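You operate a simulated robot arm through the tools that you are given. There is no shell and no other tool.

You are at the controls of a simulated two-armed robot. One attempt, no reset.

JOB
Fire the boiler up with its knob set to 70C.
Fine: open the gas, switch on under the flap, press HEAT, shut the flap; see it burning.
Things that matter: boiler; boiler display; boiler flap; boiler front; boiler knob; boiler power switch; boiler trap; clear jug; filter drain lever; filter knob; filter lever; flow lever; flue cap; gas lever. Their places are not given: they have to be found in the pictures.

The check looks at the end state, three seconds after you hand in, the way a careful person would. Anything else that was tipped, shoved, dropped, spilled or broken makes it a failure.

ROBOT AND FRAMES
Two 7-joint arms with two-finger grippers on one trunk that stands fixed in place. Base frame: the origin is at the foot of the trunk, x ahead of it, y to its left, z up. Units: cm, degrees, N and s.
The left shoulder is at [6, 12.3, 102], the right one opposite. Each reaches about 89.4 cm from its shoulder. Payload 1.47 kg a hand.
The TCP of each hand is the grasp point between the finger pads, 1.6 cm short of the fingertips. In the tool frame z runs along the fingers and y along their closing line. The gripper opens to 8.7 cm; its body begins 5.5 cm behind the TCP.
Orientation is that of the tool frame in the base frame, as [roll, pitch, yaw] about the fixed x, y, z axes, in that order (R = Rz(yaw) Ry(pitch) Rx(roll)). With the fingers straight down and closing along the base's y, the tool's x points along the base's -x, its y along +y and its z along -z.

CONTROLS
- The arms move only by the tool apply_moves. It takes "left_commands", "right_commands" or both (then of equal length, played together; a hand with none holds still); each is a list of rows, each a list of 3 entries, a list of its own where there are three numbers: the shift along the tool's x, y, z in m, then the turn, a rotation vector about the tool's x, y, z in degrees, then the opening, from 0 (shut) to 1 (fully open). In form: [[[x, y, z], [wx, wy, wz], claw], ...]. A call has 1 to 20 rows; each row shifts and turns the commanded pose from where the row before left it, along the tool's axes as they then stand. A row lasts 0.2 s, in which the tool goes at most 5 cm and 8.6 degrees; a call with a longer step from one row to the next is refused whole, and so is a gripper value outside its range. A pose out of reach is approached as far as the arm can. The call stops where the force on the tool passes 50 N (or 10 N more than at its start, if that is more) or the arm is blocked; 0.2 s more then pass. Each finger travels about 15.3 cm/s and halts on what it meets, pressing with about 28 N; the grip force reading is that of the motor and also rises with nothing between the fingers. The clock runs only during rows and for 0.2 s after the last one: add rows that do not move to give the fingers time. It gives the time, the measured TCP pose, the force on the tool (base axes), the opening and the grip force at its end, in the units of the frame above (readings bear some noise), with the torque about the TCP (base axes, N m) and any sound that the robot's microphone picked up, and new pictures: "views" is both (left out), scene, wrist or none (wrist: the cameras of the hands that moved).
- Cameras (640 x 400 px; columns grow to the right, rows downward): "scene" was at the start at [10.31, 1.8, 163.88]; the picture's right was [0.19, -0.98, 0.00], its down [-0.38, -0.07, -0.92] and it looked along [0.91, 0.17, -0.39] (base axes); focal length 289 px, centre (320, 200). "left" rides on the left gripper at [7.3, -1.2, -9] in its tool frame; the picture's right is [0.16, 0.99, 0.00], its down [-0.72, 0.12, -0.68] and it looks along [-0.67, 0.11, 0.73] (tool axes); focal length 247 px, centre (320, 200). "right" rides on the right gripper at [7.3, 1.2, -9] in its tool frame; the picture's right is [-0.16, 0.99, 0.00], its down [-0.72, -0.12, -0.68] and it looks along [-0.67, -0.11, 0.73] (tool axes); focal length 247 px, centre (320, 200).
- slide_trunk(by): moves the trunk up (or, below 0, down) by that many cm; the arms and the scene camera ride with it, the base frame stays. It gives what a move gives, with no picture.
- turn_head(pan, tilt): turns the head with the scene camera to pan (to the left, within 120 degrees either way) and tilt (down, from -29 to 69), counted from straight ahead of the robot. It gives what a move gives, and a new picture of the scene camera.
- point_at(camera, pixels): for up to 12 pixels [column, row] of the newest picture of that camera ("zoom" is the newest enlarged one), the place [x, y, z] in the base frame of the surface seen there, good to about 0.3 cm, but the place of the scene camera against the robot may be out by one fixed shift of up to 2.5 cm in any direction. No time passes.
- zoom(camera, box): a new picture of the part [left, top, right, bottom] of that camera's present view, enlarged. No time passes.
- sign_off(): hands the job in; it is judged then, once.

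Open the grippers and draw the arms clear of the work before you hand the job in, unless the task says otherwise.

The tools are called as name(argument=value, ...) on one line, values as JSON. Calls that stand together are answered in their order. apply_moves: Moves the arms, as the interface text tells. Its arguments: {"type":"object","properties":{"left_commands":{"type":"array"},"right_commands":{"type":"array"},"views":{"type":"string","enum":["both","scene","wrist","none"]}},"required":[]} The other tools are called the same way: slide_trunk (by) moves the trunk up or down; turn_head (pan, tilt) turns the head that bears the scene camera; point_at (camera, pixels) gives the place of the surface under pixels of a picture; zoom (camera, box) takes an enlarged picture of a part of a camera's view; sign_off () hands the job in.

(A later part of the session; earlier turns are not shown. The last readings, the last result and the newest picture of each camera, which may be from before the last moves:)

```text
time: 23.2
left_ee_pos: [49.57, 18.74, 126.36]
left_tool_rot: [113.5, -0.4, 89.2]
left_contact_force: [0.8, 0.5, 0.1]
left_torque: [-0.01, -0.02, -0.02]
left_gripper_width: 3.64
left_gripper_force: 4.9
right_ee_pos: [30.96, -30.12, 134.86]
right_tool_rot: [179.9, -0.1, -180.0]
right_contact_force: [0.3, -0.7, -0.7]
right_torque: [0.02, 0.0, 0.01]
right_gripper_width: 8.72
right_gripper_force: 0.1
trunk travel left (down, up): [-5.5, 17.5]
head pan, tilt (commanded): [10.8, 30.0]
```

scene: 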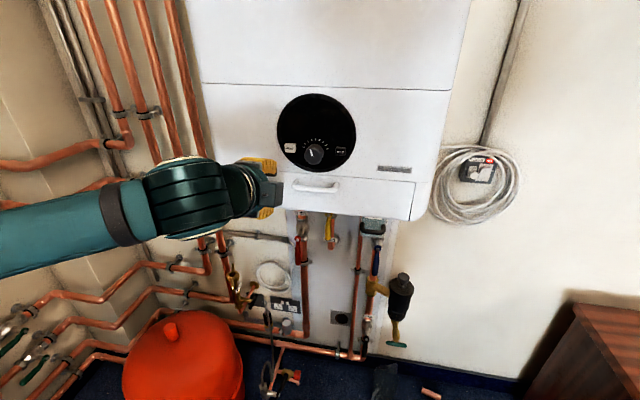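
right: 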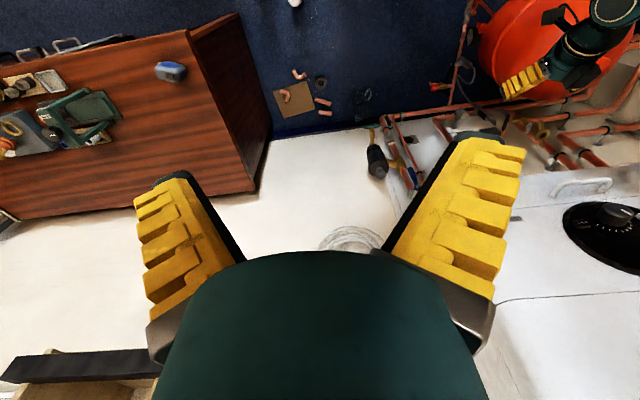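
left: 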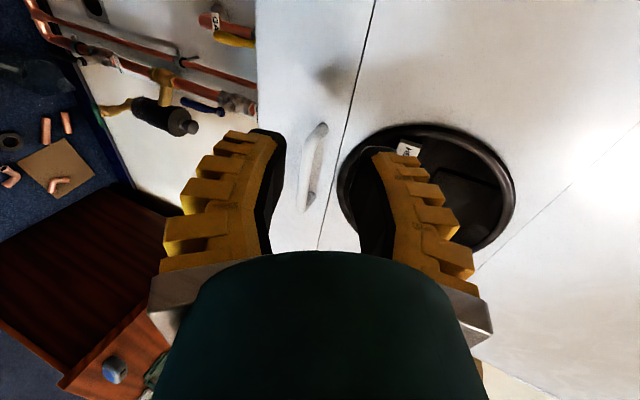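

Fingers now close vertically, opening 3.6 cm. I'll shift to in front of the bar at y≈12.4 while levelling the pitch as far as it goes.

apply_moves(left_commands=[[[-0.0315, -0.003, 0.003], [0, 0, 0], 0.35], [[-0.0315, -0.003, 0.003], [0, 0, 0], 0.35], [[0, 0, 0], [-7.5, 0, 0], 0.35], [[0, 0, 0], [-7.5, 0, 0], 0.35], [[0, 0, 0], [-7.5, 0, 0], 0.35], [[0, 0, 0], [0, 0, 0], 0.35]], views="wrist")

```text
time: 24.6
left_ee_pos: [49.9, 12.31, 125.63]
left_tool_rot: [90.9, -0.1, 89.2]
left_contact_force: [0.1, -0.5, 0.1]
left_torque: [0.04, -0.02, -0.01]
left_gripper_width: 3.64
left_gripper_force: 4.2
right_ee_pos: [30.9, -30.25, 134.98]
right_tool_rot: [-180.0, 0.0, -179.8]
right_contact_force: [1.6, -0.2, 0.5]
right_torque: [0.0, -0.01, -0.01]
right_gripper_width: 8.7
right_gripper_force: 0.1
trunk travel left (down, up): [-5.5, 17.5]
head pan, tilt (commanded): [10.8, 30.0]
```

left: 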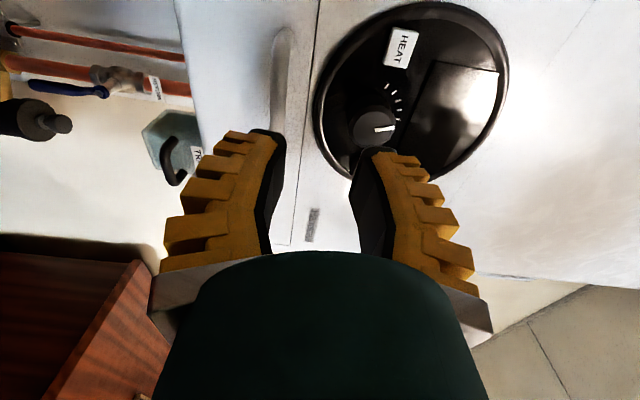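

The hand is now level (tool z = +X, y = up, x = left). I measure the bar and knob from this view.

point_at(camera="left", pixels=[[282, 45], [280, 80], [275, 115], [290, 80], [373, 128], [402, 47], [300, 80], [245, 80], [318, 140], [440, 130], [205, 150], [200, 80]])

zoom(camera="left", box=[220, 0, 520, 190])

```text
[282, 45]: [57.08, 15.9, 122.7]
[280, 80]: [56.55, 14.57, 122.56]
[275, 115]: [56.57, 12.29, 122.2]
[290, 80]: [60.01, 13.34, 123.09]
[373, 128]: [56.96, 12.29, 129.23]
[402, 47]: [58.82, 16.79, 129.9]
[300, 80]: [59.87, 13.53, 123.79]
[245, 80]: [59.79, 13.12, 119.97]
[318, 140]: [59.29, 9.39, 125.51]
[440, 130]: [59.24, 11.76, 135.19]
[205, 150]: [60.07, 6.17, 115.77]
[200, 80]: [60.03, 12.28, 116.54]
```

```text
2.11 times, centred on (370, 95) of left
```

zoom: 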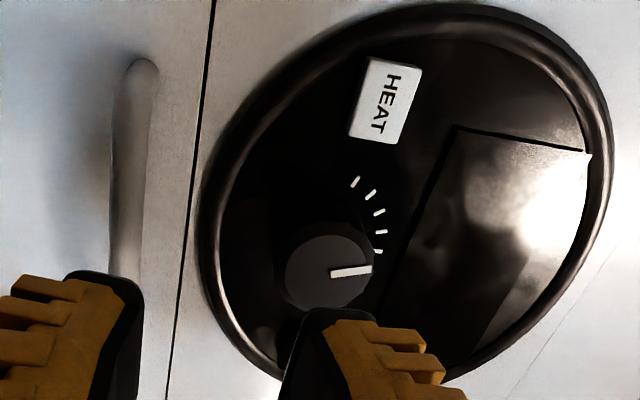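

Bar centre is at (57.1, ~12.3, 122.5). I lower 3.1 cm, advance 7.2 cm, and close on the bar.

apply_moves(left_commands=[[[0, -0.031, 0], [0, 0, 0], 0.35], [[0, 0, 0.036], [0, 0, 0], 0.35], [[0, 0, 0.036], [0, 0, 0], 0.35], [[0, 0, 0], [0, 0, 0], 0.35]], views="both")

```text
time: 25.6
left_ee_pos: [57.12, 12.33, 122.24]
left_tool_rot: [91.0, -0.2, 89.4]
left_contact_force: [0.3, 0.7, 0.1]
left_torque: [0.01, 0.01, -0.03]
left_gripper_width: 3.63
left_gripper_force: 4.3
right_ee_pos: [30.89, -30.1, 134.93]
right_tool_rot: [180.0, -0.1, -180.0]
right_contact_force: [0.4, -0.3, 0.1]
right_torque: [0.0, -0.02, 0.02]
right_gripper_width: 8.71
right_gripper_force: 0.1
trunk travel left (down, up): [-5.5, 17.5]
head pan, tilt (commanded): [10.8, 30.0]
```

scene: 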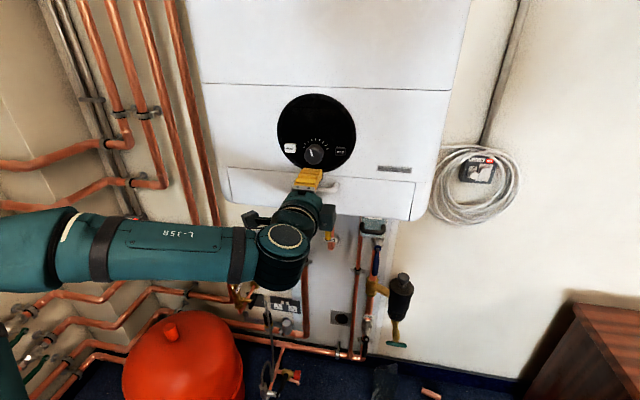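
left: 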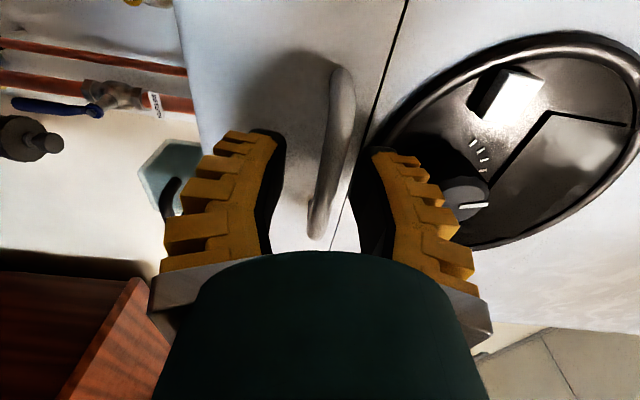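

The bar sits between the open fingers. I close on it.

apply_moves(left_commands=[[[0, 0, 0], [0, 0, 0], 0.1], [[0, 0, 0], [0, 0, 0], 0], [[0, 0, 0], [0, 0, 0], 0]], views="wrist")

```text
time: 26.4
left_ee_pos: [57.05, 12.23, 122.13]
left_tool_rot: [91.1, -0.2, 89.3]
left_contact_force: [2.9, -2.2, -5.6]
left_torque: [-0.05, -0.02, -0.05]
left_gripper_width: 0.59
left_gripper_force: 29.0
right_ee_pos: [30.88, -30.21, 134.82]
right_tool_rot: [-180.0, 0.0, -179.9]
right_contact_force: [0.0, 0.4, 0.1]
right_torque: [-0.01, 0.0, 0.04]
right_gripper_width: 8.72
right_gripper_force: 0.1
trunk travel left (down, up): [-5.5, 17.5]
head pan, tilt (commanded): [10.8, 30.0]
```

left: 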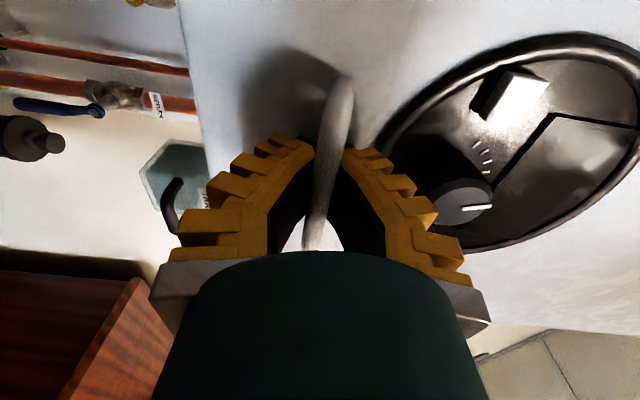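

The bar is gripped (width 0.59, 29 N). I pull it along an arc about an assumed bottom hinge, turning the hand with it: two 7.5° steps first to test.

apply_moves(left_commands=[[[0, -0.0044, -0.0073], [-7.5, 0, 0], 0], [[0, -0.0044, -0.0073], [-7.5, 0, 0], 0]], views="both")

```text
time: 27.1
left_ee_pos: [56.34, 12.71, 121.74]
left_tool_rot: [80.6, -0.3, 89.1]
left_contact_force: [24.8, -18.8, -31.3]
left_torque: [-0.07, -0.33, 0.03]
left_gripper_width: 0.0
left_gripper_force: 29.0
left hand out of reach, approached as far as the arm can: row 2
right_ee_pos: [31.56, -30.31, 134.7]
right_tool_rot: [179.8, -0.2, -179.9]
right_contact_force: [0.4, -0.3, -0.1]
right_torque: [0.01, 0.0, -0.01]
right_gripper_width: 8.71
right_gripper_force: 0.1
trunk travel left (down, up): [-5.5, 17.5]
head pan, tilt (commanded): [10.8, 30.0]
```

scene: 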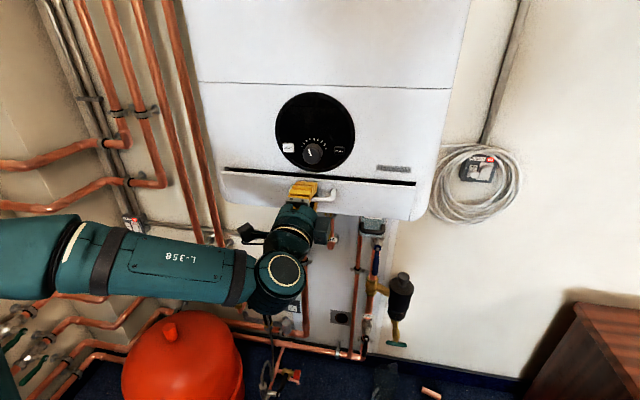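
left: 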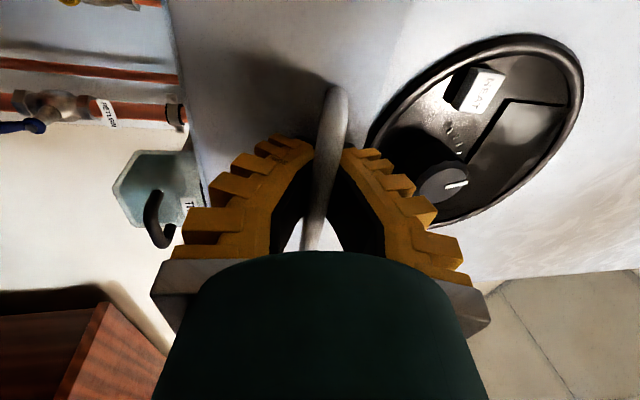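

The flap's top edge has come out (dark gap along its top), so it hinges at the bottom. Forces are raised; I hold a moment to see what they settle to.

apply_moves(left_commands=[[[0, 0, 0], [0, 0, 0], 0]], views="none")

zoom(camera="scene", box=[210, 130, 430, 240])

zoom(camera="left", box=[220, 60, 420, 260])

```text
time: 27.4
left_ee_pos: [56.37, 12.72, 121.79]
left_tool_rot: [80.5, -0.3, 89.1]
left_contact_force: [28.3, -16.4, -34.3]
left_torque: [-0.12, -0.31, -0.02]
left_gripper_width: 0.0
left_gripper_force: 29.4
right_ee_pos: [31.45, -30.24, 134.7]
right_tool_rot: [179.8, -0.3, -179.9]
right_contact_force: [-0.6, 0.4, 0.8]
right_torque: [0.0, 0.0, 0.02]
right_gripper_width: 8.69
right_gripper_force: 0.0
trunk travel left (down, up): [-5.5, 17.5]
head pan, tilt (commanded): [10.8, 30.0]
```

```text
2.91 times, centred on (320, 185) of scene
```

zoom: 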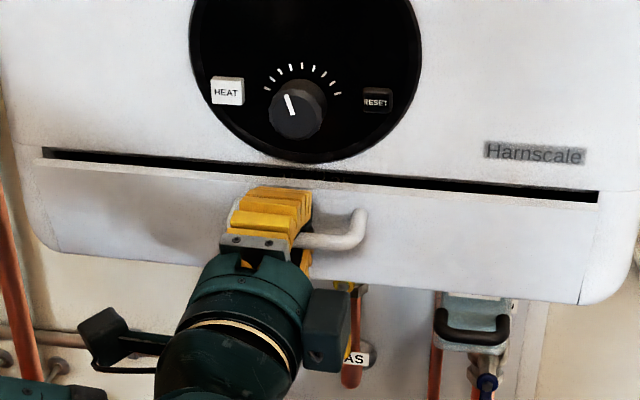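

```text
2.00 times, centred on (320, 160) of left
```

zoom: 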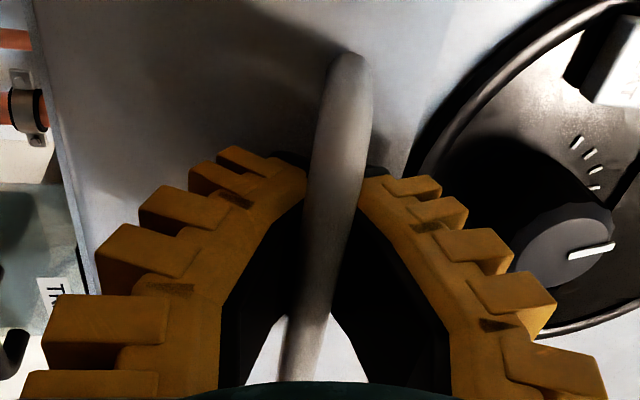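

The bar is held and the flap is open about 7°; the residual force comes from the wrist limit when tilting up. I continue pulling along the arc without tilting (letting the round bar turn in the fingers), correcting y slightly.

apply_moves(left_commands=[[[-0.002, -0.005, -0.004], [3, 0, 0], 0], [[-0.002, -0.005, -0.006], [3, 0, 0], 0]], views="wrist")

```text
time: 28.1
left_ee_pos: [55.46, 12.66, 120.88]
left_tool_rot: [86.2, -0.1, 89.7]
left_contact_force: [26.6, 0.8, -23.7]
left_torque: [-0.06, -0.28, 0.09]
left_gripper_width: 0.63
left_gripper_force: 29.2
right_ee_pos: [31.51, -30.12, 134.83]
right_tool_rot: [-180.0, -0.2, -179.8]
right_contact_force: [0.5, 0.4, 0.0]
right_torque: [-0.02, 0.01, -0.02]
right_gripper_width: 8.71
right_gripper_force: 0.2
trunk travel left (down, up): [-5.5, 17.5]
head pan, tilt (commanded): [10.8, 30.0]
```

left: 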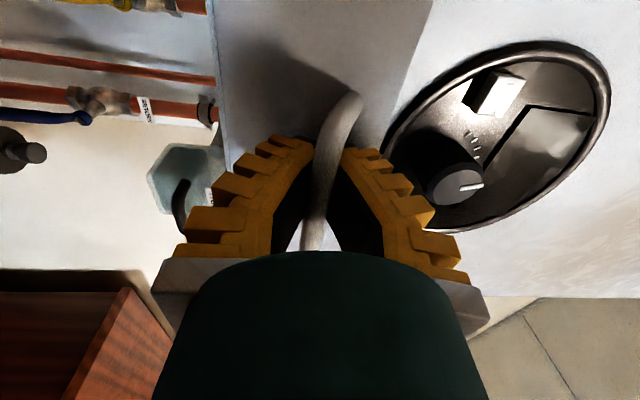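

Flap about 18° open, force is mainly radial (I'm pulling away from the hinge), so I bias the next steps downward.

apply_moves(left_commands=[[[0, -0.0085, -0.0035], [1, 0, 0], 0], [[0, -0.0075, -0.005], [1, 0, 0], 0]], views="both")

```text
time: 28.6
left_ee_pos: [54.37, 12.51, 119.48]
left_tool_rot: [87.8, -0.2, 89.5]
left_contact_force: [17.8, 11.0, -4.1]
left_torque: [0.08, -0.47, 0.4]
left_gripper_width: 0.57
left_gripper_force: 29.8
right_ee_pos: [31.25, -29.92, 134.94]
right_tool_rot: [-180.0, -0.1, -179.9]
right_contact_force: [-0.2, 0.3, 0.5]
right_torque: [-0.01, 0.0, -0.03]
right_gripper_width: 8.73
right_gripper_force: 0.0
trunk travel left (down, up): [-5.5, 17.5]
head pan, tilt (commanded): [10.8, 30.0]
```

scene: 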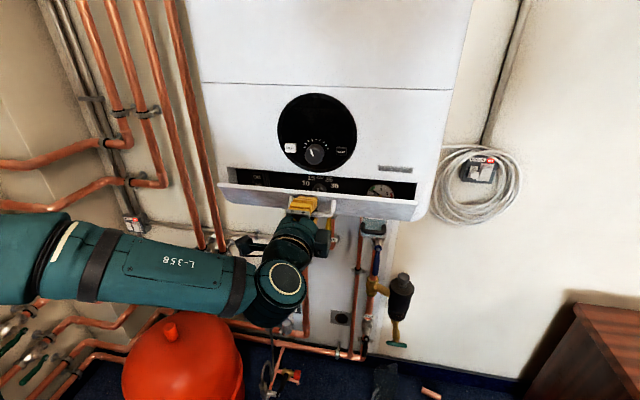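
left: 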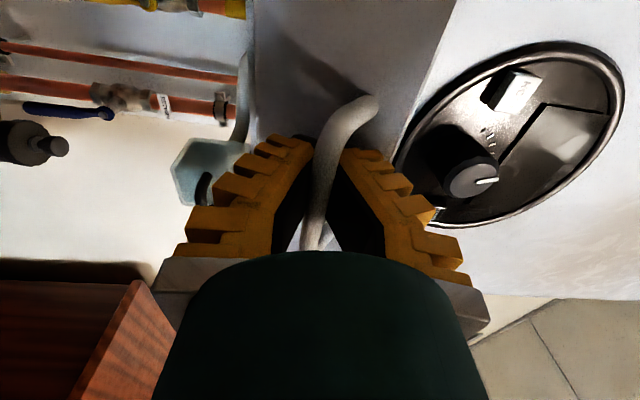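

The flap is about 37° open and the inside shows a strip with a dial and things at left and right. I'll zoom on it.

zoom(camera="scene", box=[215, 155, 425, 225])

```text
3.05 times, centred on (320, 190) of scene
```

zoom: 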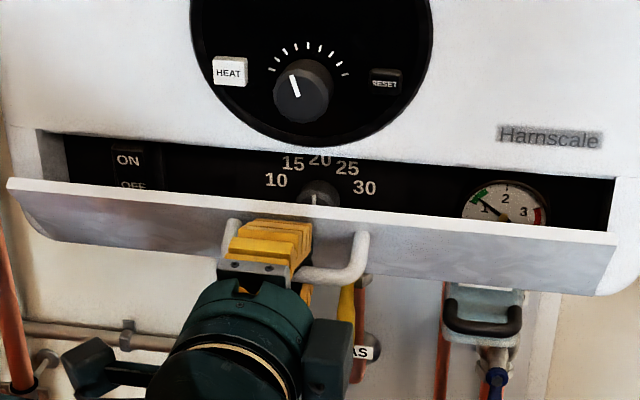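

Inside: an ON/OFF rocker at left (zoom (128,170)), a timer dial in the middle and a pressure gauge at right (~1.2 bar, fine). I continue opening the flap along its arc.

apply_moves(left_commands=[[[0, -0.011, -0.0025], [0, 0, 0], 0], [[0, -0.011, -0.002], [0, 0, 0], 0]], views="both")

```text
time: 29.2
left_ee_pos: [53.47, 12.67, 117.52]
left_tool_rot: [87.5, -0.2, 89.3]
left_contact_force: [-14.0, 16.7, 13.6]
left_torque: [0.06, -0.75, 0.24]
left_gripper_width: 0.59
left_gripper_force: 29.9
right_ee_pos: [30.65, -29.99, 134.98]
right_tool_rot: [-179.8, 0.3, -179.9]
right_contact_force: [0.2, 0.3, 0.7]
right_torque: [-0.03, 0.0, 0.01]
right_gripper_width: 8.69
right_gripper_force: 0.0
trunk travel left (down, up): [-5.5, 17.5]
head pan, tilt (commanded): [10.8, 30.0]
```

scene: 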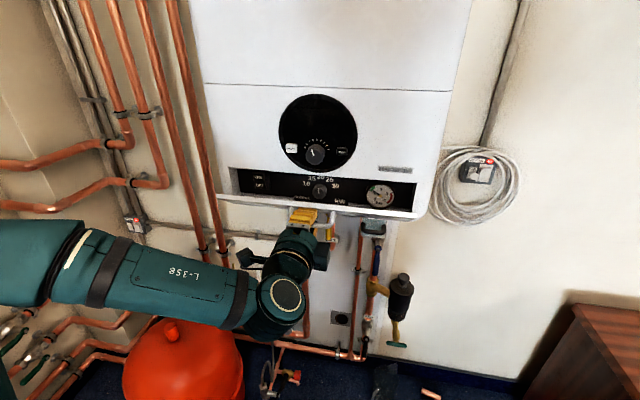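
left: 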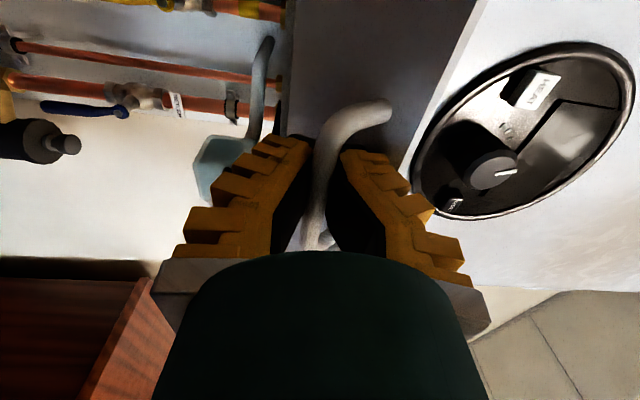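

The flap is about 60° open. Let me zoom on the inside before going further.

zoom(camera="scene", box=[220, 155, 430, 230])

point_at(camera="scene", pixels=[[259, 178], [262, 188], [320, 190], [380, 195], [240, 170], [400, 200], [218, 196], [418, 218], [310, 206]])

```text
3.05 times, centred on (325, 192) of scene
```

zoom: 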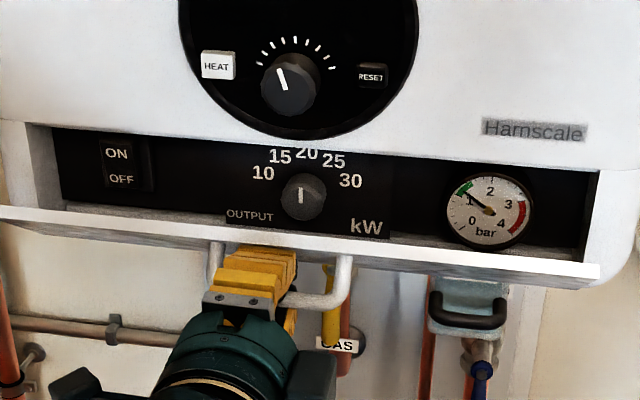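

```text
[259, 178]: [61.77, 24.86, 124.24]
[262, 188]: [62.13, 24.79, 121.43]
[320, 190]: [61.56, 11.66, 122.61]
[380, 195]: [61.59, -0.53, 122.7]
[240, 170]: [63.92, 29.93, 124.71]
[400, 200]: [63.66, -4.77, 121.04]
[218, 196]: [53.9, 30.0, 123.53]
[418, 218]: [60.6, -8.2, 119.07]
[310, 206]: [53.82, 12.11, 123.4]
```

Corrected positions: switch ON end ≈ (61.6, 25.7, 121.8), OFF end ≈ z 119; it's at OFF now. I continue lowering the flap toward horizontal.

apply_moves(left_commands=[[[0.002, -0.011, -0.003], [0, 0, 0], 0], [[0, -0.011, 0], [0, 0, 0], 0]], views="both")

```text
time: 29.9
left_ee_pos: [52.97, 12.53, 115.15]
left_tool_rot: [87.8, -0.3, 89.1]
left_contact_force: [-32.7, 4.5, 8.8]
left_torque: [0.25, -0.92, 0.68]
left_gripper_width: 0.6
left_gripper_force: 30.3
right_ee_pos: [30.47, -30.22, 134.87]
right_tool_rot: [180.0, 0.4, -180.0]
right_contact_force: [0.5, 0.1, -0.2]
right_torque: [0.0, 0.01, 0.0]
right_gripper_width: 8.69
right_gripper_force: 0.1
trunk travel left (down, up): [-5.5, 17.5]
head pan, tilt (commanded): [10.8, 30.0]
```

scene: 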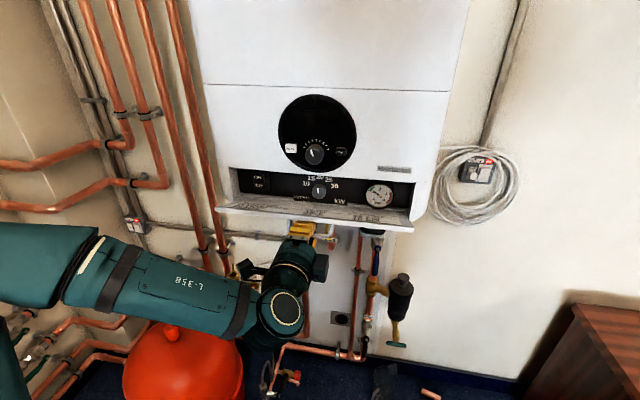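
left: 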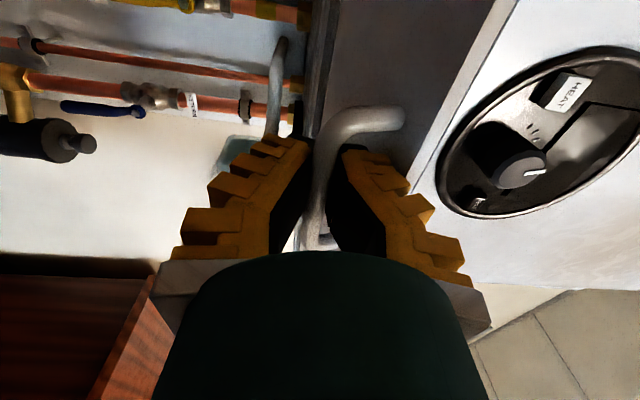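

The flap is about 75° open; the force (-33 N in x) suggests the upper finger is bearing on the flap. I'll open the fingers slightly so they just cage the bar and see whether the flap rests by itself.

apply_moves(left_commands=[[[0, 0, -0.002], [0, 0, 0], 0.15], [[0, 0, 0], [0, 0, 0], 0.2], [[0, 0, 0], [0, 0, 0], 0.2]], views="both")

```text
time: 30.6
left_ee_pos: [53.2, 12.63, 115.2]
left_tool_rot: [87.8, -0.1, 89.3]
left_contact_force: [-13.0, -4.5, 3.1]
left_torque: [-0.1, -0.33, -0.2]
left_gripper_width: 2.62
left_gripper_force: 6.4
right_ee_pos: [30.79, -30.27, 134.9]
right_tool_rot: [179.9, 0.1, -179.9]
right_contact_force: [-0.1, 0.2, -0.8]
right_torque: [0.01, 0.0, 0.0]
right_gripper_width: 8.69
right_gripper_force: 0.1
trunk travel left (down, up): [-5.5, 17.5]
head pan, tilt (commanded): [10.8, 30.0]
```

scene: 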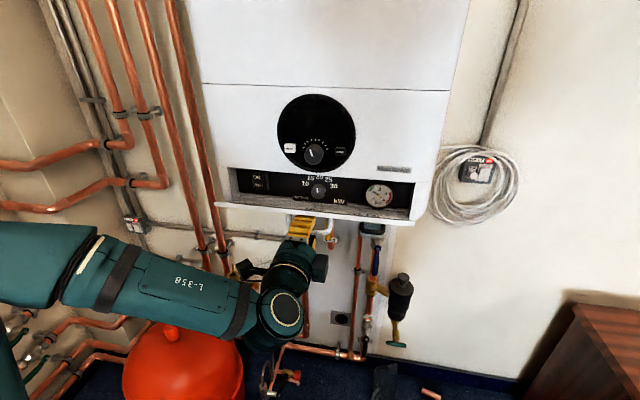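
left: 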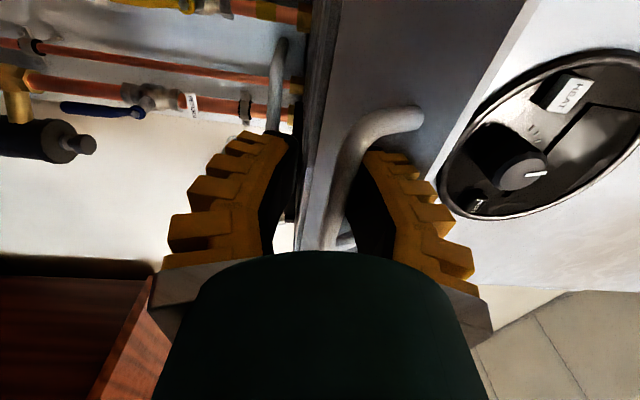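

Opening the upper finger nudged the flap up a bit. I now withdraw the fingers straight back from the bar and see where the flap stays.

apply_moves(left_commands=[[[0, 0, -0.02], [0, 0, 0], 0.2], [[0, 0, -0.03], [0, 0, 0], 0.2], [[0, 0, -0.03], [0, 0, 0], 0.2], [[0, 0, 0], [0, 0, 0], 0.2]], views="both")

```text
time: 31.6
left_ee_pos: [50.22, 12.03, 116.34]
left_tool_rot: [88.0, -0.1, 89.5]
left_contact_force: [0.3, -1.1, -0.3]
left_torque: [0.0, -0.02, -0.02]
left_gripper_width: 2.38
left_gripper_force: 5.1
left hand out of reach, approached as far as the arm can: row 2, 3
right_ee_pos: [30.9, -30.19, 134.85]
right_tool_rot: [-180.0, 0.0, -179.9]
right_contact_force: [0.3, -0.1, 0.4]
right_torque: [-0.02, 0.04, 0.0]
right_gripper_width: 8.7
right_gripper_force: 0.0
trunk travel left (down, up): [-5.5, 17.5]
head pan, tilt (commanded): [10.8, 30.0]
```

scene: 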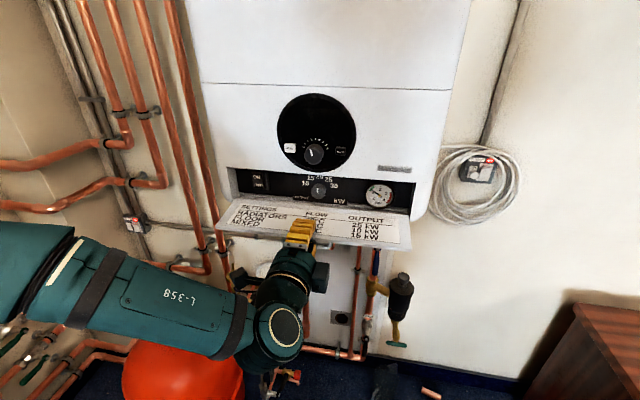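
left: 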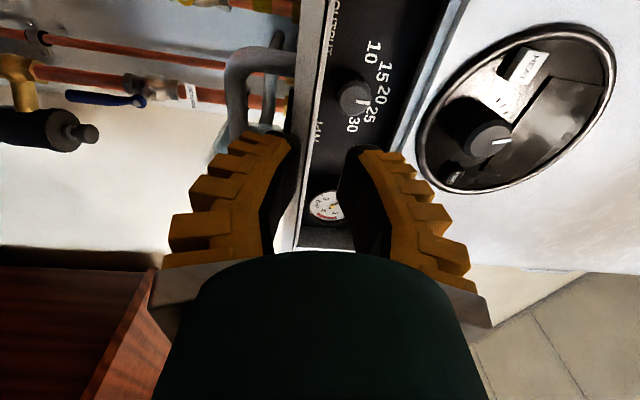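

The flap dropped fully open by itself and shows a settings table. I'll zoom to read it and the compartment.

zoom(camera="scene", box=[215, 160, 425, 260])

zoom(camera="left", box=[220, 0, 460, 240])

point_at(camera="scene", pixels=[[257, 178], [260, 187], [218, 228], [410, 247], [230, 200], [410, 213], [300, 235], [320, 190]])

```text
3.05 times, centred on (320, 210) of scene
```

zoom: 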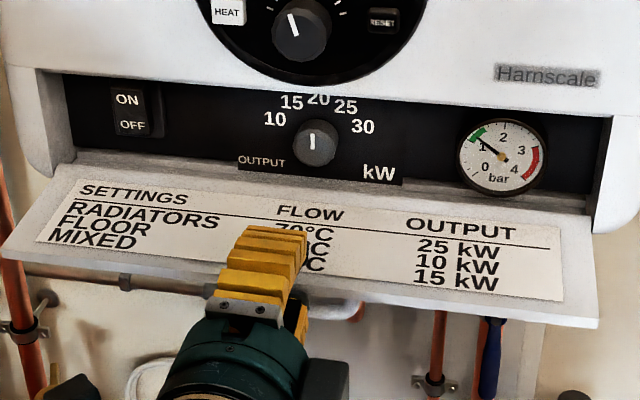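

```text
1.67 times, centred on (340, 120) of left
```

zoom: 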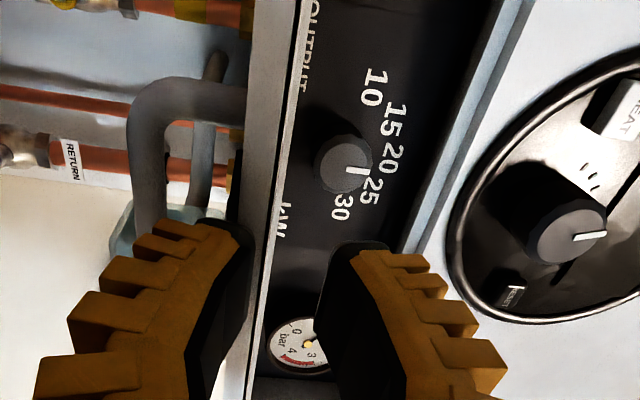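

```text
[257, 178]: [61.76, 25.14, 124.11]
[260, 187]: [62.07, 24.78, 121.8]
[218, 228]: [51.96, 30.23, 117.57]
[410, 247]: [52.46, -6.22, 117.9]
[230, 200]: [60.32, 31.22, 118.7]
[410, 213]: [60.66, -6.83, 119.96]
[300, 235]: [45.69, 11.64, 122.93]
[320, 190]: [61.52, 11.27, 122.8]
```

The flap is fully open (edge at x≈52, z≈115). My fingers straddle its edge; I'll open them wide so neither touches, then retreat back/left with slight pitch, in small steps.

apply_moves(left_commands=[[[0, 0, 0], [0, 0, 0], 0.6], [[0.01, 0, -0.004], [4, 0, 0], 0.7], [[0.01, 0, -0.006], [4, 0, 0], 0.7], [[0.01, 0, -0.006], [4, 0, 0], 0.7], [[0.01, 0, -0.006], [4, 0, 0], 0.7], [[0, 0, 0], [0, 0, 0], 0.7]], views="both")

```text
time: 33.0
left_ee_pos: [47.82, 15.85, 116.57]
left_tool_rot: [103.8, -0.3, 89.3]
left_contact_force: [-0.7, -0.3, 0.0]
left_torque: [0.02, 0.0, 0.06]
left_gripper_width: 6.51
left_gripper_force: 3.3
right_ee_pos: [30.88, -30.24, 134.84]
right_tool_rot: [179.9, -0.1, -179.8]
right_contact_force: [-0.5, 0.0, 0.4]
right_torque: [0.02, 0.0, 0.01]
right_gripper_width: 8.71
right_gripper_force: 0.2
trunk travel left (down, up): [-5.5, 17.5]
head pan, tilt (commanded): [10.8, 30.0]
```

scene: 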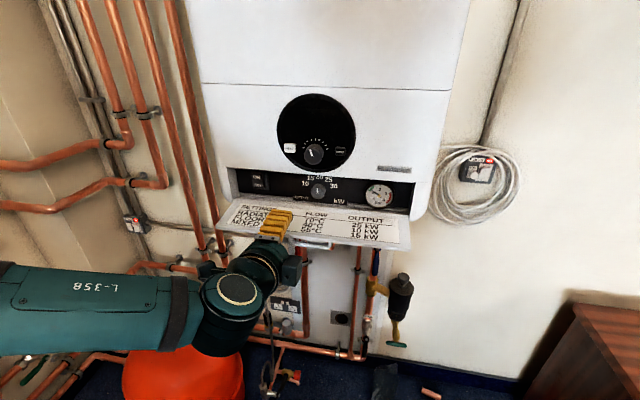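
left: 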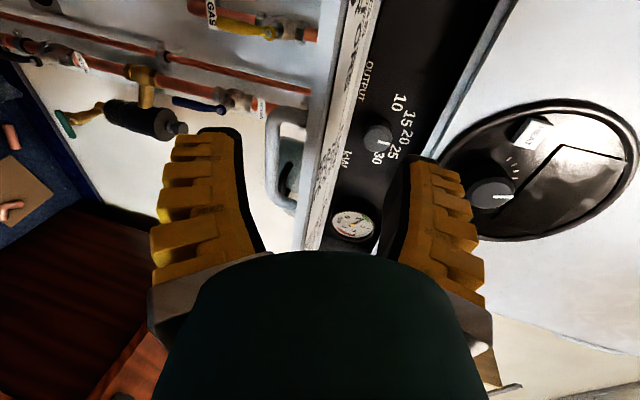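

Clear of the flap now. I raise the hand, move left to the switch's y, level it and close the fingers, staying ~10 cm in front of the panel.

apply_moves(left_commands=[[[0, 0.029, -0.007], [0, 0, 0], 0.7], [[0, 0.029, -0.007], [0, 0, 0], 0.3], [[0.0425, 0, 0], [-6.9, 0, 0], 0], [[0.0425, 0, 0], [-6.9, 0, 0], 0], [[0, 0, 0], [0, 0, 0], 0]], views="both")

```text
time: 34.2
left_ee_pos: [48.06, 24.49, 122.47]
left_tool_rot: [90.0, -0.3, 89.3]
left_contact_force: [0.5, 0.0, -0.7]
left_torque: [0.02, 0.02, -0.03]
left_gripper_width: 0.0
left_gripper_force: 27.8
right_ee_pos: [30.88, -30.21, 134.92]
right_tool_rot: [179.9, 0.0, -179.9]
right_contact_force: [-1.0, 0.5, 0.1]
right_torque: [-0.01, 0.02, 0.02]
right_gripper_width: 8.7
right_gripper_force: 0.1
trunk travel left (down, up): [-5.5, 17.5]
head pan, tilt (commanded): [10.8, 30.0]
```

scene: 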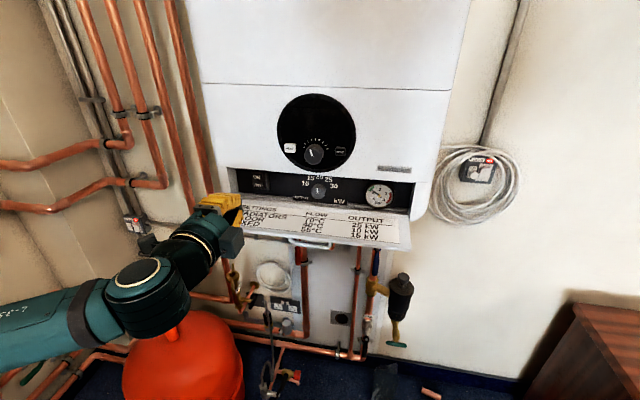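
left: 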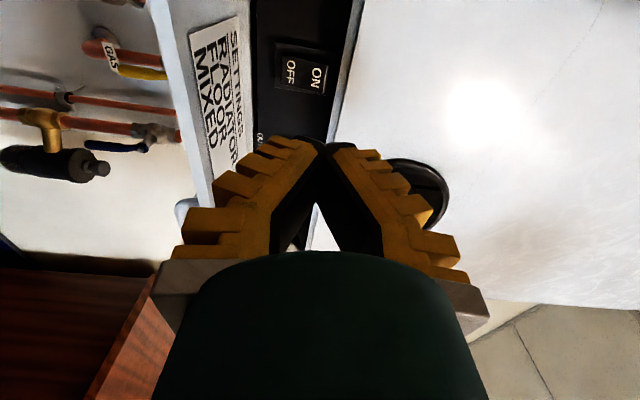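

The left wrist camera now shows the switch: ON at (318,77), OFF at (290,70). I'll measure it.

zoom(camera="left", box=[240, 10, 380, 130])

point_at(camera="left", pixels=[[318, 77], [290, 70], [304, 73], [325, 55], [325, 92], [280, 55], [280, 86], [340, 60], [352, 70], [265, 60], [322, 140], [245, 80]])

```text
3.33 times, centred on (310, 70) of left
```

zoom: 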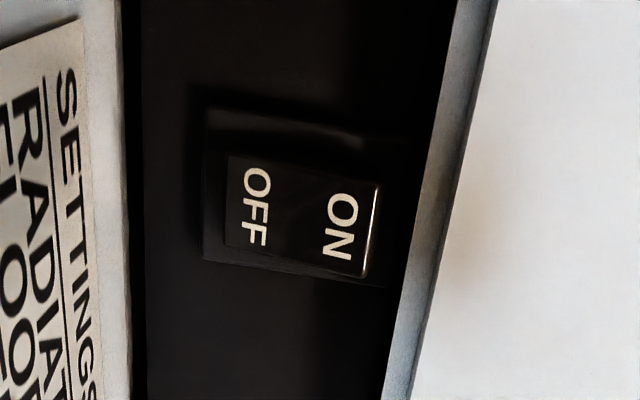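

```text
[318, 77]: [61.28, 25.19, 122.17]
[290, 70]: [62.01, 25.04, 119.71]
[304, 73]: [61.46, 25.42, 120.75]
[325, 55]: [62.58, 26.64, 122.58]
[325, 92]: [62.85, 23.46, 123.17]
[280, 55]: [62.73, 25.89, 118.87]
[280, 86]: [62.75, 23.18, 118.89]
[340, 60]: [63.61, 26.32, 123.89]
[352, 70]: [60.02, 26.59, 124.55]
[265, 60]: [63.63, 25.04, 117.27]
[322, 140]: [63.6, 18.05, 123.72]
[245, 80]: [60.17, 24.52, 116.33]
```

Measured: ON end at (61.3, 25.1, 122.2) sticking out, OFF end z≈119.7, opening lip at z≈124.5. A vertical-closing hand is too tall there, so I'll pitch down ~23° and roll back to horizontal closing, so just the upper front edge of the closed fingertips presses ON.

apply_moves(left_commands=[[[0, 0, 0], [8, 0, 0], 0], [[0, 0, 0], [8, 0, 0], 0], [[0, 0, 0], [8, 0, 0], 0], [[0, 0, 0], [0, 0, -8.2], 0], [[0, 0, 0], [0, 0, -8.2], 0], [[0, 0, 0], [0, 0, -8.2], 0], [[0, 0, 0], [0, 0, -8.2], 0], [[0, 0, 0], [0, 0, -8.2], 0], [[0, 0, 0], [0, 0, -8.2], 0], [[0, 0, 0], [0, 0, -8.2], 0], [[0, 0, 0], [0, 0, -8.2], 0], [[0, 0, 0], [0, 0, -8.2], 0], [[0, 0, 0], [0, 0, -8.2], 0], [[0, 0, 0], [0, 0, -8.0], 0], [[0, 0, 0], [0, 0, 0], 0]], views="both")

```text
time: 37.5
left_ee_pos: [48.05, 24.45, 122.49]
left_tool_rot: [179.6, 66.0, 179.2]
left_contact_force: [0.6, 0.1, -1.0]
left_torque: [0.04, -0.01, 0.0]
left_gripper_width: 0.0
left_gripper_force: 27.7
right_ee_pos: [31.01, -30.14, 134.86]
right_tool_rot: [-179.9, 0.0, -179.9]
right_contact_force: [0.1, 0.0, 0.1]
right_torque: [0.02, -0.01, 0.0]
right_gripper_width: 8.7
right_gripper_force: 0.1
trunk travel left (down, up): [-5.5, 17.5]
head pan, tilt (commanded): [10.8, 30.0]
```

scene: 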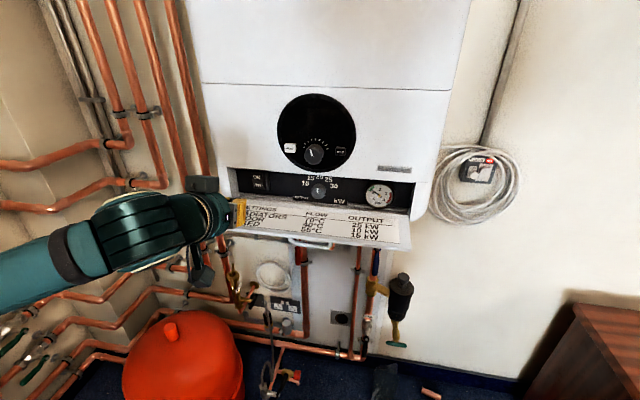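
left: 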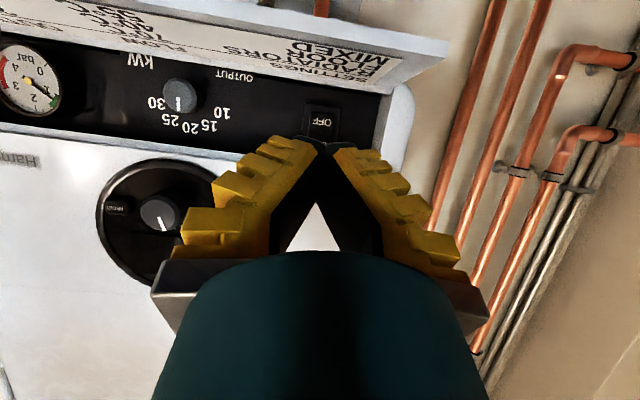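

I'll zoom on the hand to check the blocks protruding above and below it before going in near the lip and flap.

zoom(camera="scene", box=[90, 140, 290, 300])

point_at(camera="scene", pixels=[[203, 184], [215, 180], [190, 190], [205, 275], [225, 215], [238, 205], [240, 212], [200, 270]])

```text
2.50 times, centred on (190, 220) of scene
```

zoom: 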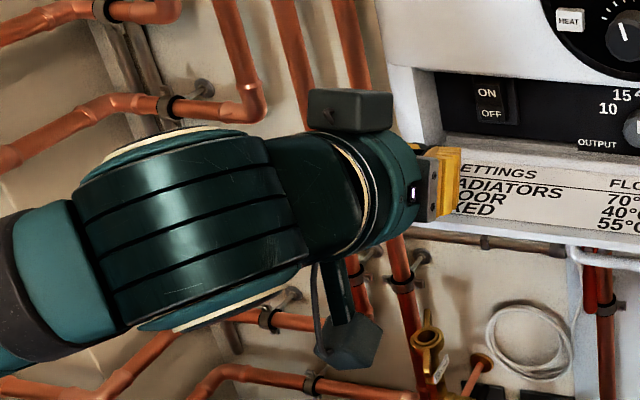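

```text
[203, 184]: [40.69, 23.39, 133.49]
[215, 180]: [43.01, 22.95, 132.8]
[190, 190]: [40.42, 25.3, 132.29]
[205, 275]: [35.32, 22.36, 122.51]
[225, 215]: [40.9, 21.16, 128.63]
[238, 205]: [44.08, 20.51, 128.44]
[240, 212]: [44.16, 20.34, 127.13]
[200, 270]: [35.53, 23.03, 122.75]
```

The block above the hand and camera below stay clear of boiler and flap for this approach. I advance to about (58, 25.1, 121.7), just short of the switch.

apply_moves(left_commands=[[[-0.01107, 0.0022, 0.0314], [0, 0, 0], 0], [[-0.01107, 0.0022, 0.0314], [0, 0, 0], 0], [[-0.01107, 0.0021, 0.0314], [0, 0, 0], 0], [[0, 0, 0], [0, 0, 0], 0]], views="both")

```text
time: 38.5
left_ee_pos: [58.18, 25.45, 121.74]
left_tool_rot: [179.5, 65.8, 178.8]
left_contact_force: [0.2, -0.5, -0.8]
left_torque: [0.03, -0.01, 0.0]
left_gripper_width: 0.0
left_gripper_force: 28.0
right_ee_pos: [30.94, -30.19, 134.85]
right_tool_rot: [179.9, 0.2, -179.9]
right_contact_force: [0.6, 0.2, -0.2]
right_torque: [0.0, 0.01, -0.01]
right_gripper_width: 8.74
right_gripper_force: 0.0
trunk travel left (down, up): [-5.5, 17.5]
head pan, tilt (commanded): [10.8, 30.0]
```

scene: 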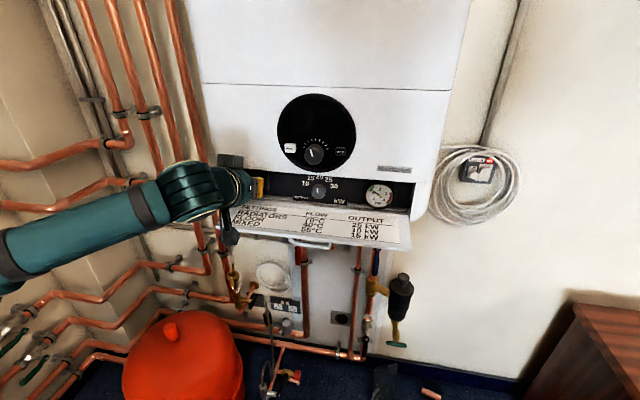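
left: 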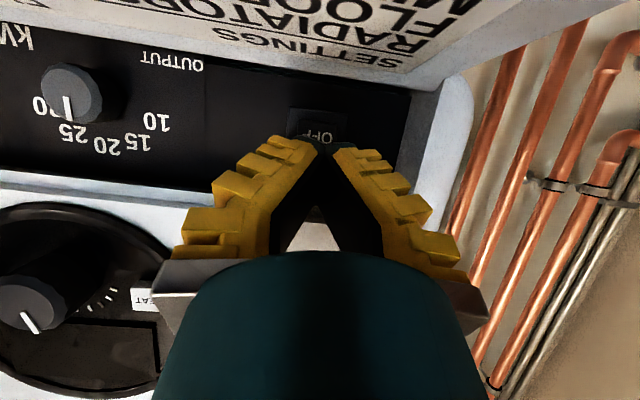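

The fingertips are aligned with the switch (OFF label visible just beneath them). I press forward in 0.5 cm steps.

apply_moves(left_commands=[[[-0.00205, -0.003, 0.0046], [0, 0, 0], 0], [[-0.00205, 0, 0.0046], [0, 0, 0], 0], [[-0.00205, 0, 0.0046], [0, 0, 0], 0]], views="both")

```text
time: 39.2
left_ee_pos: [59.46, 24.73, 121.79]
left_tool_rot: [179.4, 65.9, 178.8]
left_contact_force: [0.5, 0.5, -1.2]
left_torque: [0.0, 0.01, 0.03]
left_gripper_width: 0.0
left_gripper_force: 28.0
right_ee_pos: [30.96, -30.09, 134.79]
right_tool_rot: [180.0, 0.0, -179.9]
right_contact_force: [0.6, -0.5, 0.6]
right_torque: [0.03, -0.01, 0.0]
right_gripper_width: 8.7
right_gripper_force: 0.1
trunk travel left (down, up): [-5.5, 17.5]
head pan, tilt (commanded): [10.8, 30.0]
```

scene: 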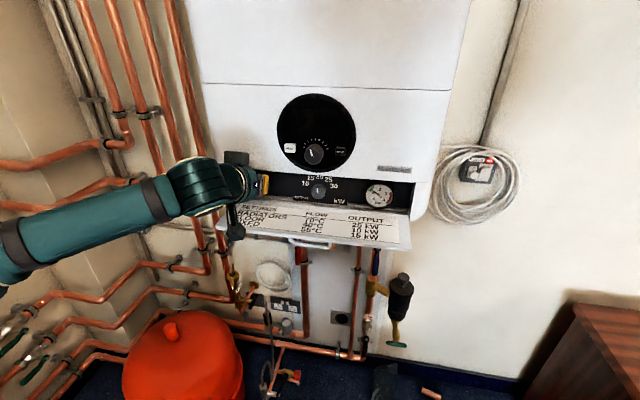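
left: 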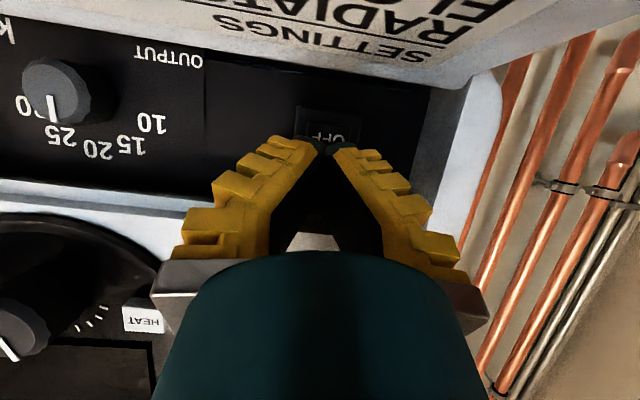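

No contact yet at x=59.46; y is 24.7, so I correct +0.3 and continue pressing in small steps.

apply_moves(left_commands=[[[-0.00205, 0.003, 0.0046], [0, 0, 0], 0], [[-0.00205, 0, 0.0046], [0, 0, 0], 0], [[-0.00124, 0, 0.0027], [0, 0, 0], 0]], views="both")

```text
time: 40.0
left_ee_pos: [60.23, 24.98, 121.99]
left_tool_rot: [179.3, 66.0, 178.8]
left_contact_force: [-41.3, 2.9, -7.2]
left_torque: [0.05, -0.1, 0.07]
left_gripper_width: 0.59
left_gripper_force: 28.9
right_ee_pos: [30.26, -30.09, 135.1]
right_tool_rot: [-179.9, 0.3, -179.9]
right_contact_force: [0.2, -0.6, -1.0]
right_torque: [-0.02, 0.04, 0.01]
right_gripper_width: 8.71
right_gripper_force: 0.0
trunk travel left (down, up): [-5.5, 17.5]
head pan, tilt (commanded): [10.8, 30.0]
```

scene: 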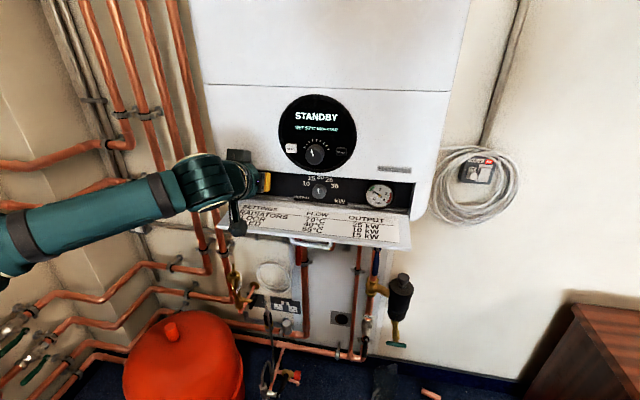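
left: 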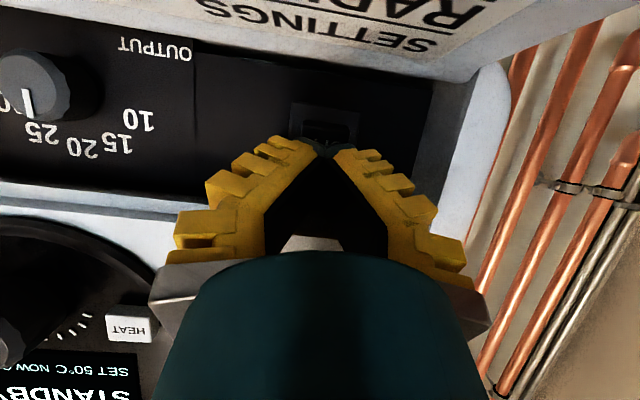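

The display lit: STANDBY, "SET 50°C NOW …". The switch is on. I back straight out and read the display.

apply_moves(left_commands=[[[0.0082, 0, -0.0183], [0, 0, 0], 0], [[0.0163, 0, -0.0366], [0, 0, 0], 0], [[0.0163, 0, -0.0366], [0, 0, 0], 0], [[0, 0, 0], [0, 0, 0], 0]], views="both")

zoom(camera="scene", box=[260, 85, 380, 205])

```text
time: 41.0
left_ee_pos: [50.87, 25.01, 121.89]
left_tool_rot: [179.3, 65.9, 178.8]
left_contact_force: [1.2, 0.2, 0.4]
left_torque: [0.01, 0.01, 0.0]
left_gripper_width: 0.0
left_gripper_force: 28.6
right_ee_pos: [30.87, -30.1, 134.9]
right_tool_rot: [179.9, -0.1, -179.9]
right_contact_force: [-0.2, 0.2, -0.1]
right_torque: [-0.02, 0.01, 0.03]
right_gripper_width: 8.67
right_gripper_force: 0.0
trunk travel left (down, up): [-5.5, 17.5]
head pan, tilt (commanded): [10.8, 30.0]
```

scene: 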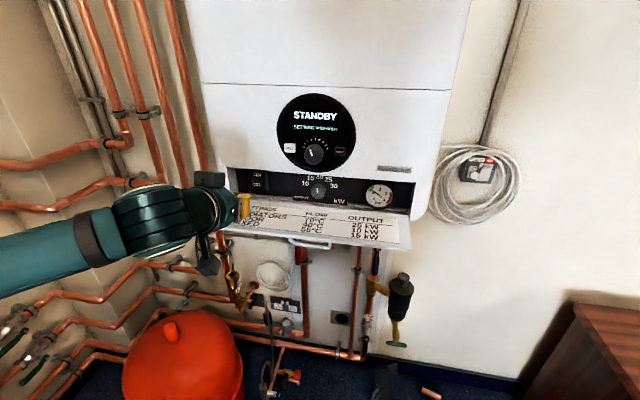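
left: 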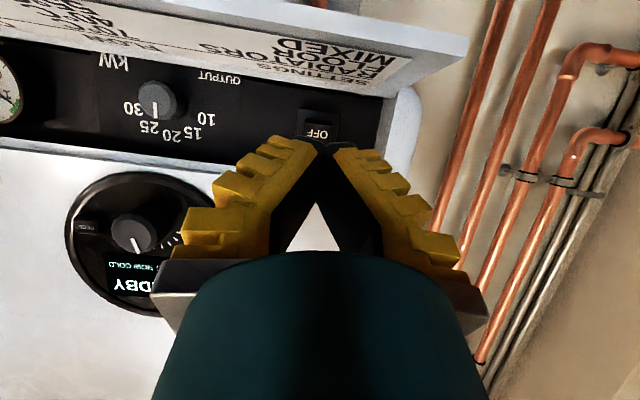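

```text
3.33 times, centred on (320, 145) of scene
```

zoom: 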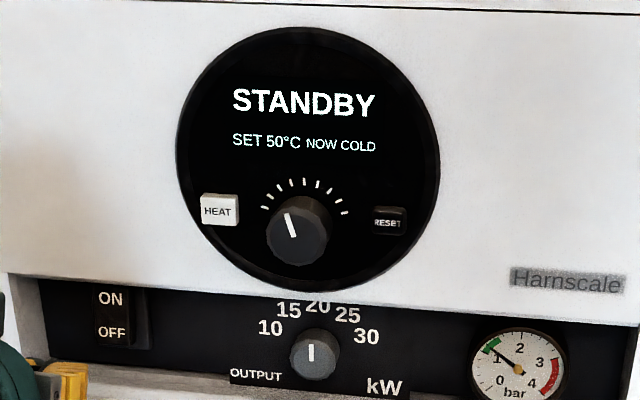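

The switch reads ON; display: STANDBY, SET 50°C, NOW COLD. Before pressing HEAT I measure the button face against the panel rim and knob.

point_at(camera="zoom", pixels=[[218, 211], [206, 200], [234, 222], [190, 225], [184, 200], [200, 245], [300, 240], [328, 215], [270, 235], [390, 221], [160, 230], [280, 100]])

```text
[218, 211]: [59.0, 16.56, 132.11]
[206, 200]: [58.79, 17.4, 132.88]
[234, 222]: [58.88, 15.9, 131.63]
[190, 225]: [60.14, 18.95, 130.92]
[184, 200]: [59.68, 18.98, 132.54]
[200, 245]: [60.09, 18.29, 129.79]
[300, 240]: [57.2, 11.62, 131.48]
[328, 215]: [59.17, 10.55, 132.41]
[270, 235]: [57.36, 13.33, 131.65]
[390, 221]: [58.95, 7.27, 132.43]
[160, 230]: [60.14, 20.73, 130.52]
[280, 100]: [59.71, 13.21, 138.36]
```

The HEAT face (x≈58.8) stands about 1 cm proud of the rim, and the knob is at y≈12.3 – so I'll aim at y≈17.4. Moving to a stand-off in front of HEAT.

apply_moves(left_commands=[[[-0.0246, -0.025, -0.007], [0, 0, 0], 0], [[-0.0246, -0.025, -0.007], [0, 0, 0], 0], [[-0.0246, -0.025, -0.007], [0, 0, 0], 0], [[0, 0, 0], [0, 0, 0], 0]], views="both")

```text
time: 42.0
left_ee_pos: [51.92, 17.53, 129.25]
left_tool_rot: [179.6, 66.0, 179.1]
left_contact_force: [-0.8, -0.4, 0.4]
left_torque: [-0.01, 0.05, -0.01]
left_gripper_width: 0.0
left_gripper_force: 27.9
right_ee_pos: [30.9, -30.2, 134.72]
right_tool_rot: [179.9, -0.1, -179.9]
right_contact_force: [-0.3, 0.5, -0.4]
right_torque: [0.02, 0.0, -0.01]
right_gripper_width: 8.71
right_gripper_force: 0.1
trunk travel left (down, up): [-5.5, 17.5]
head pan, tilt (commanded): [10.8, 30.0]
```

scene: 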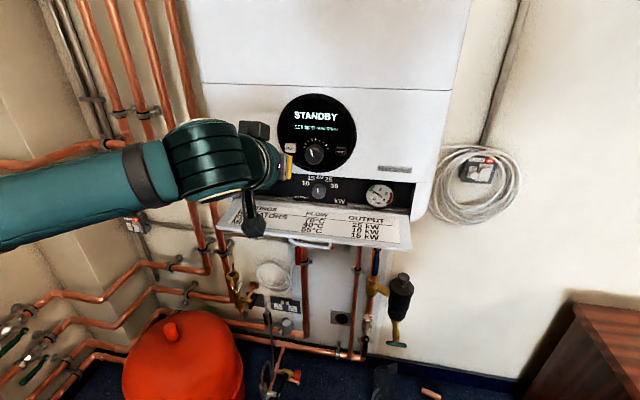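
left: 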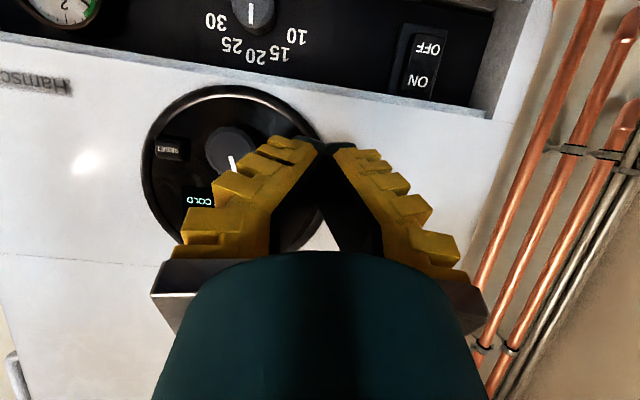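

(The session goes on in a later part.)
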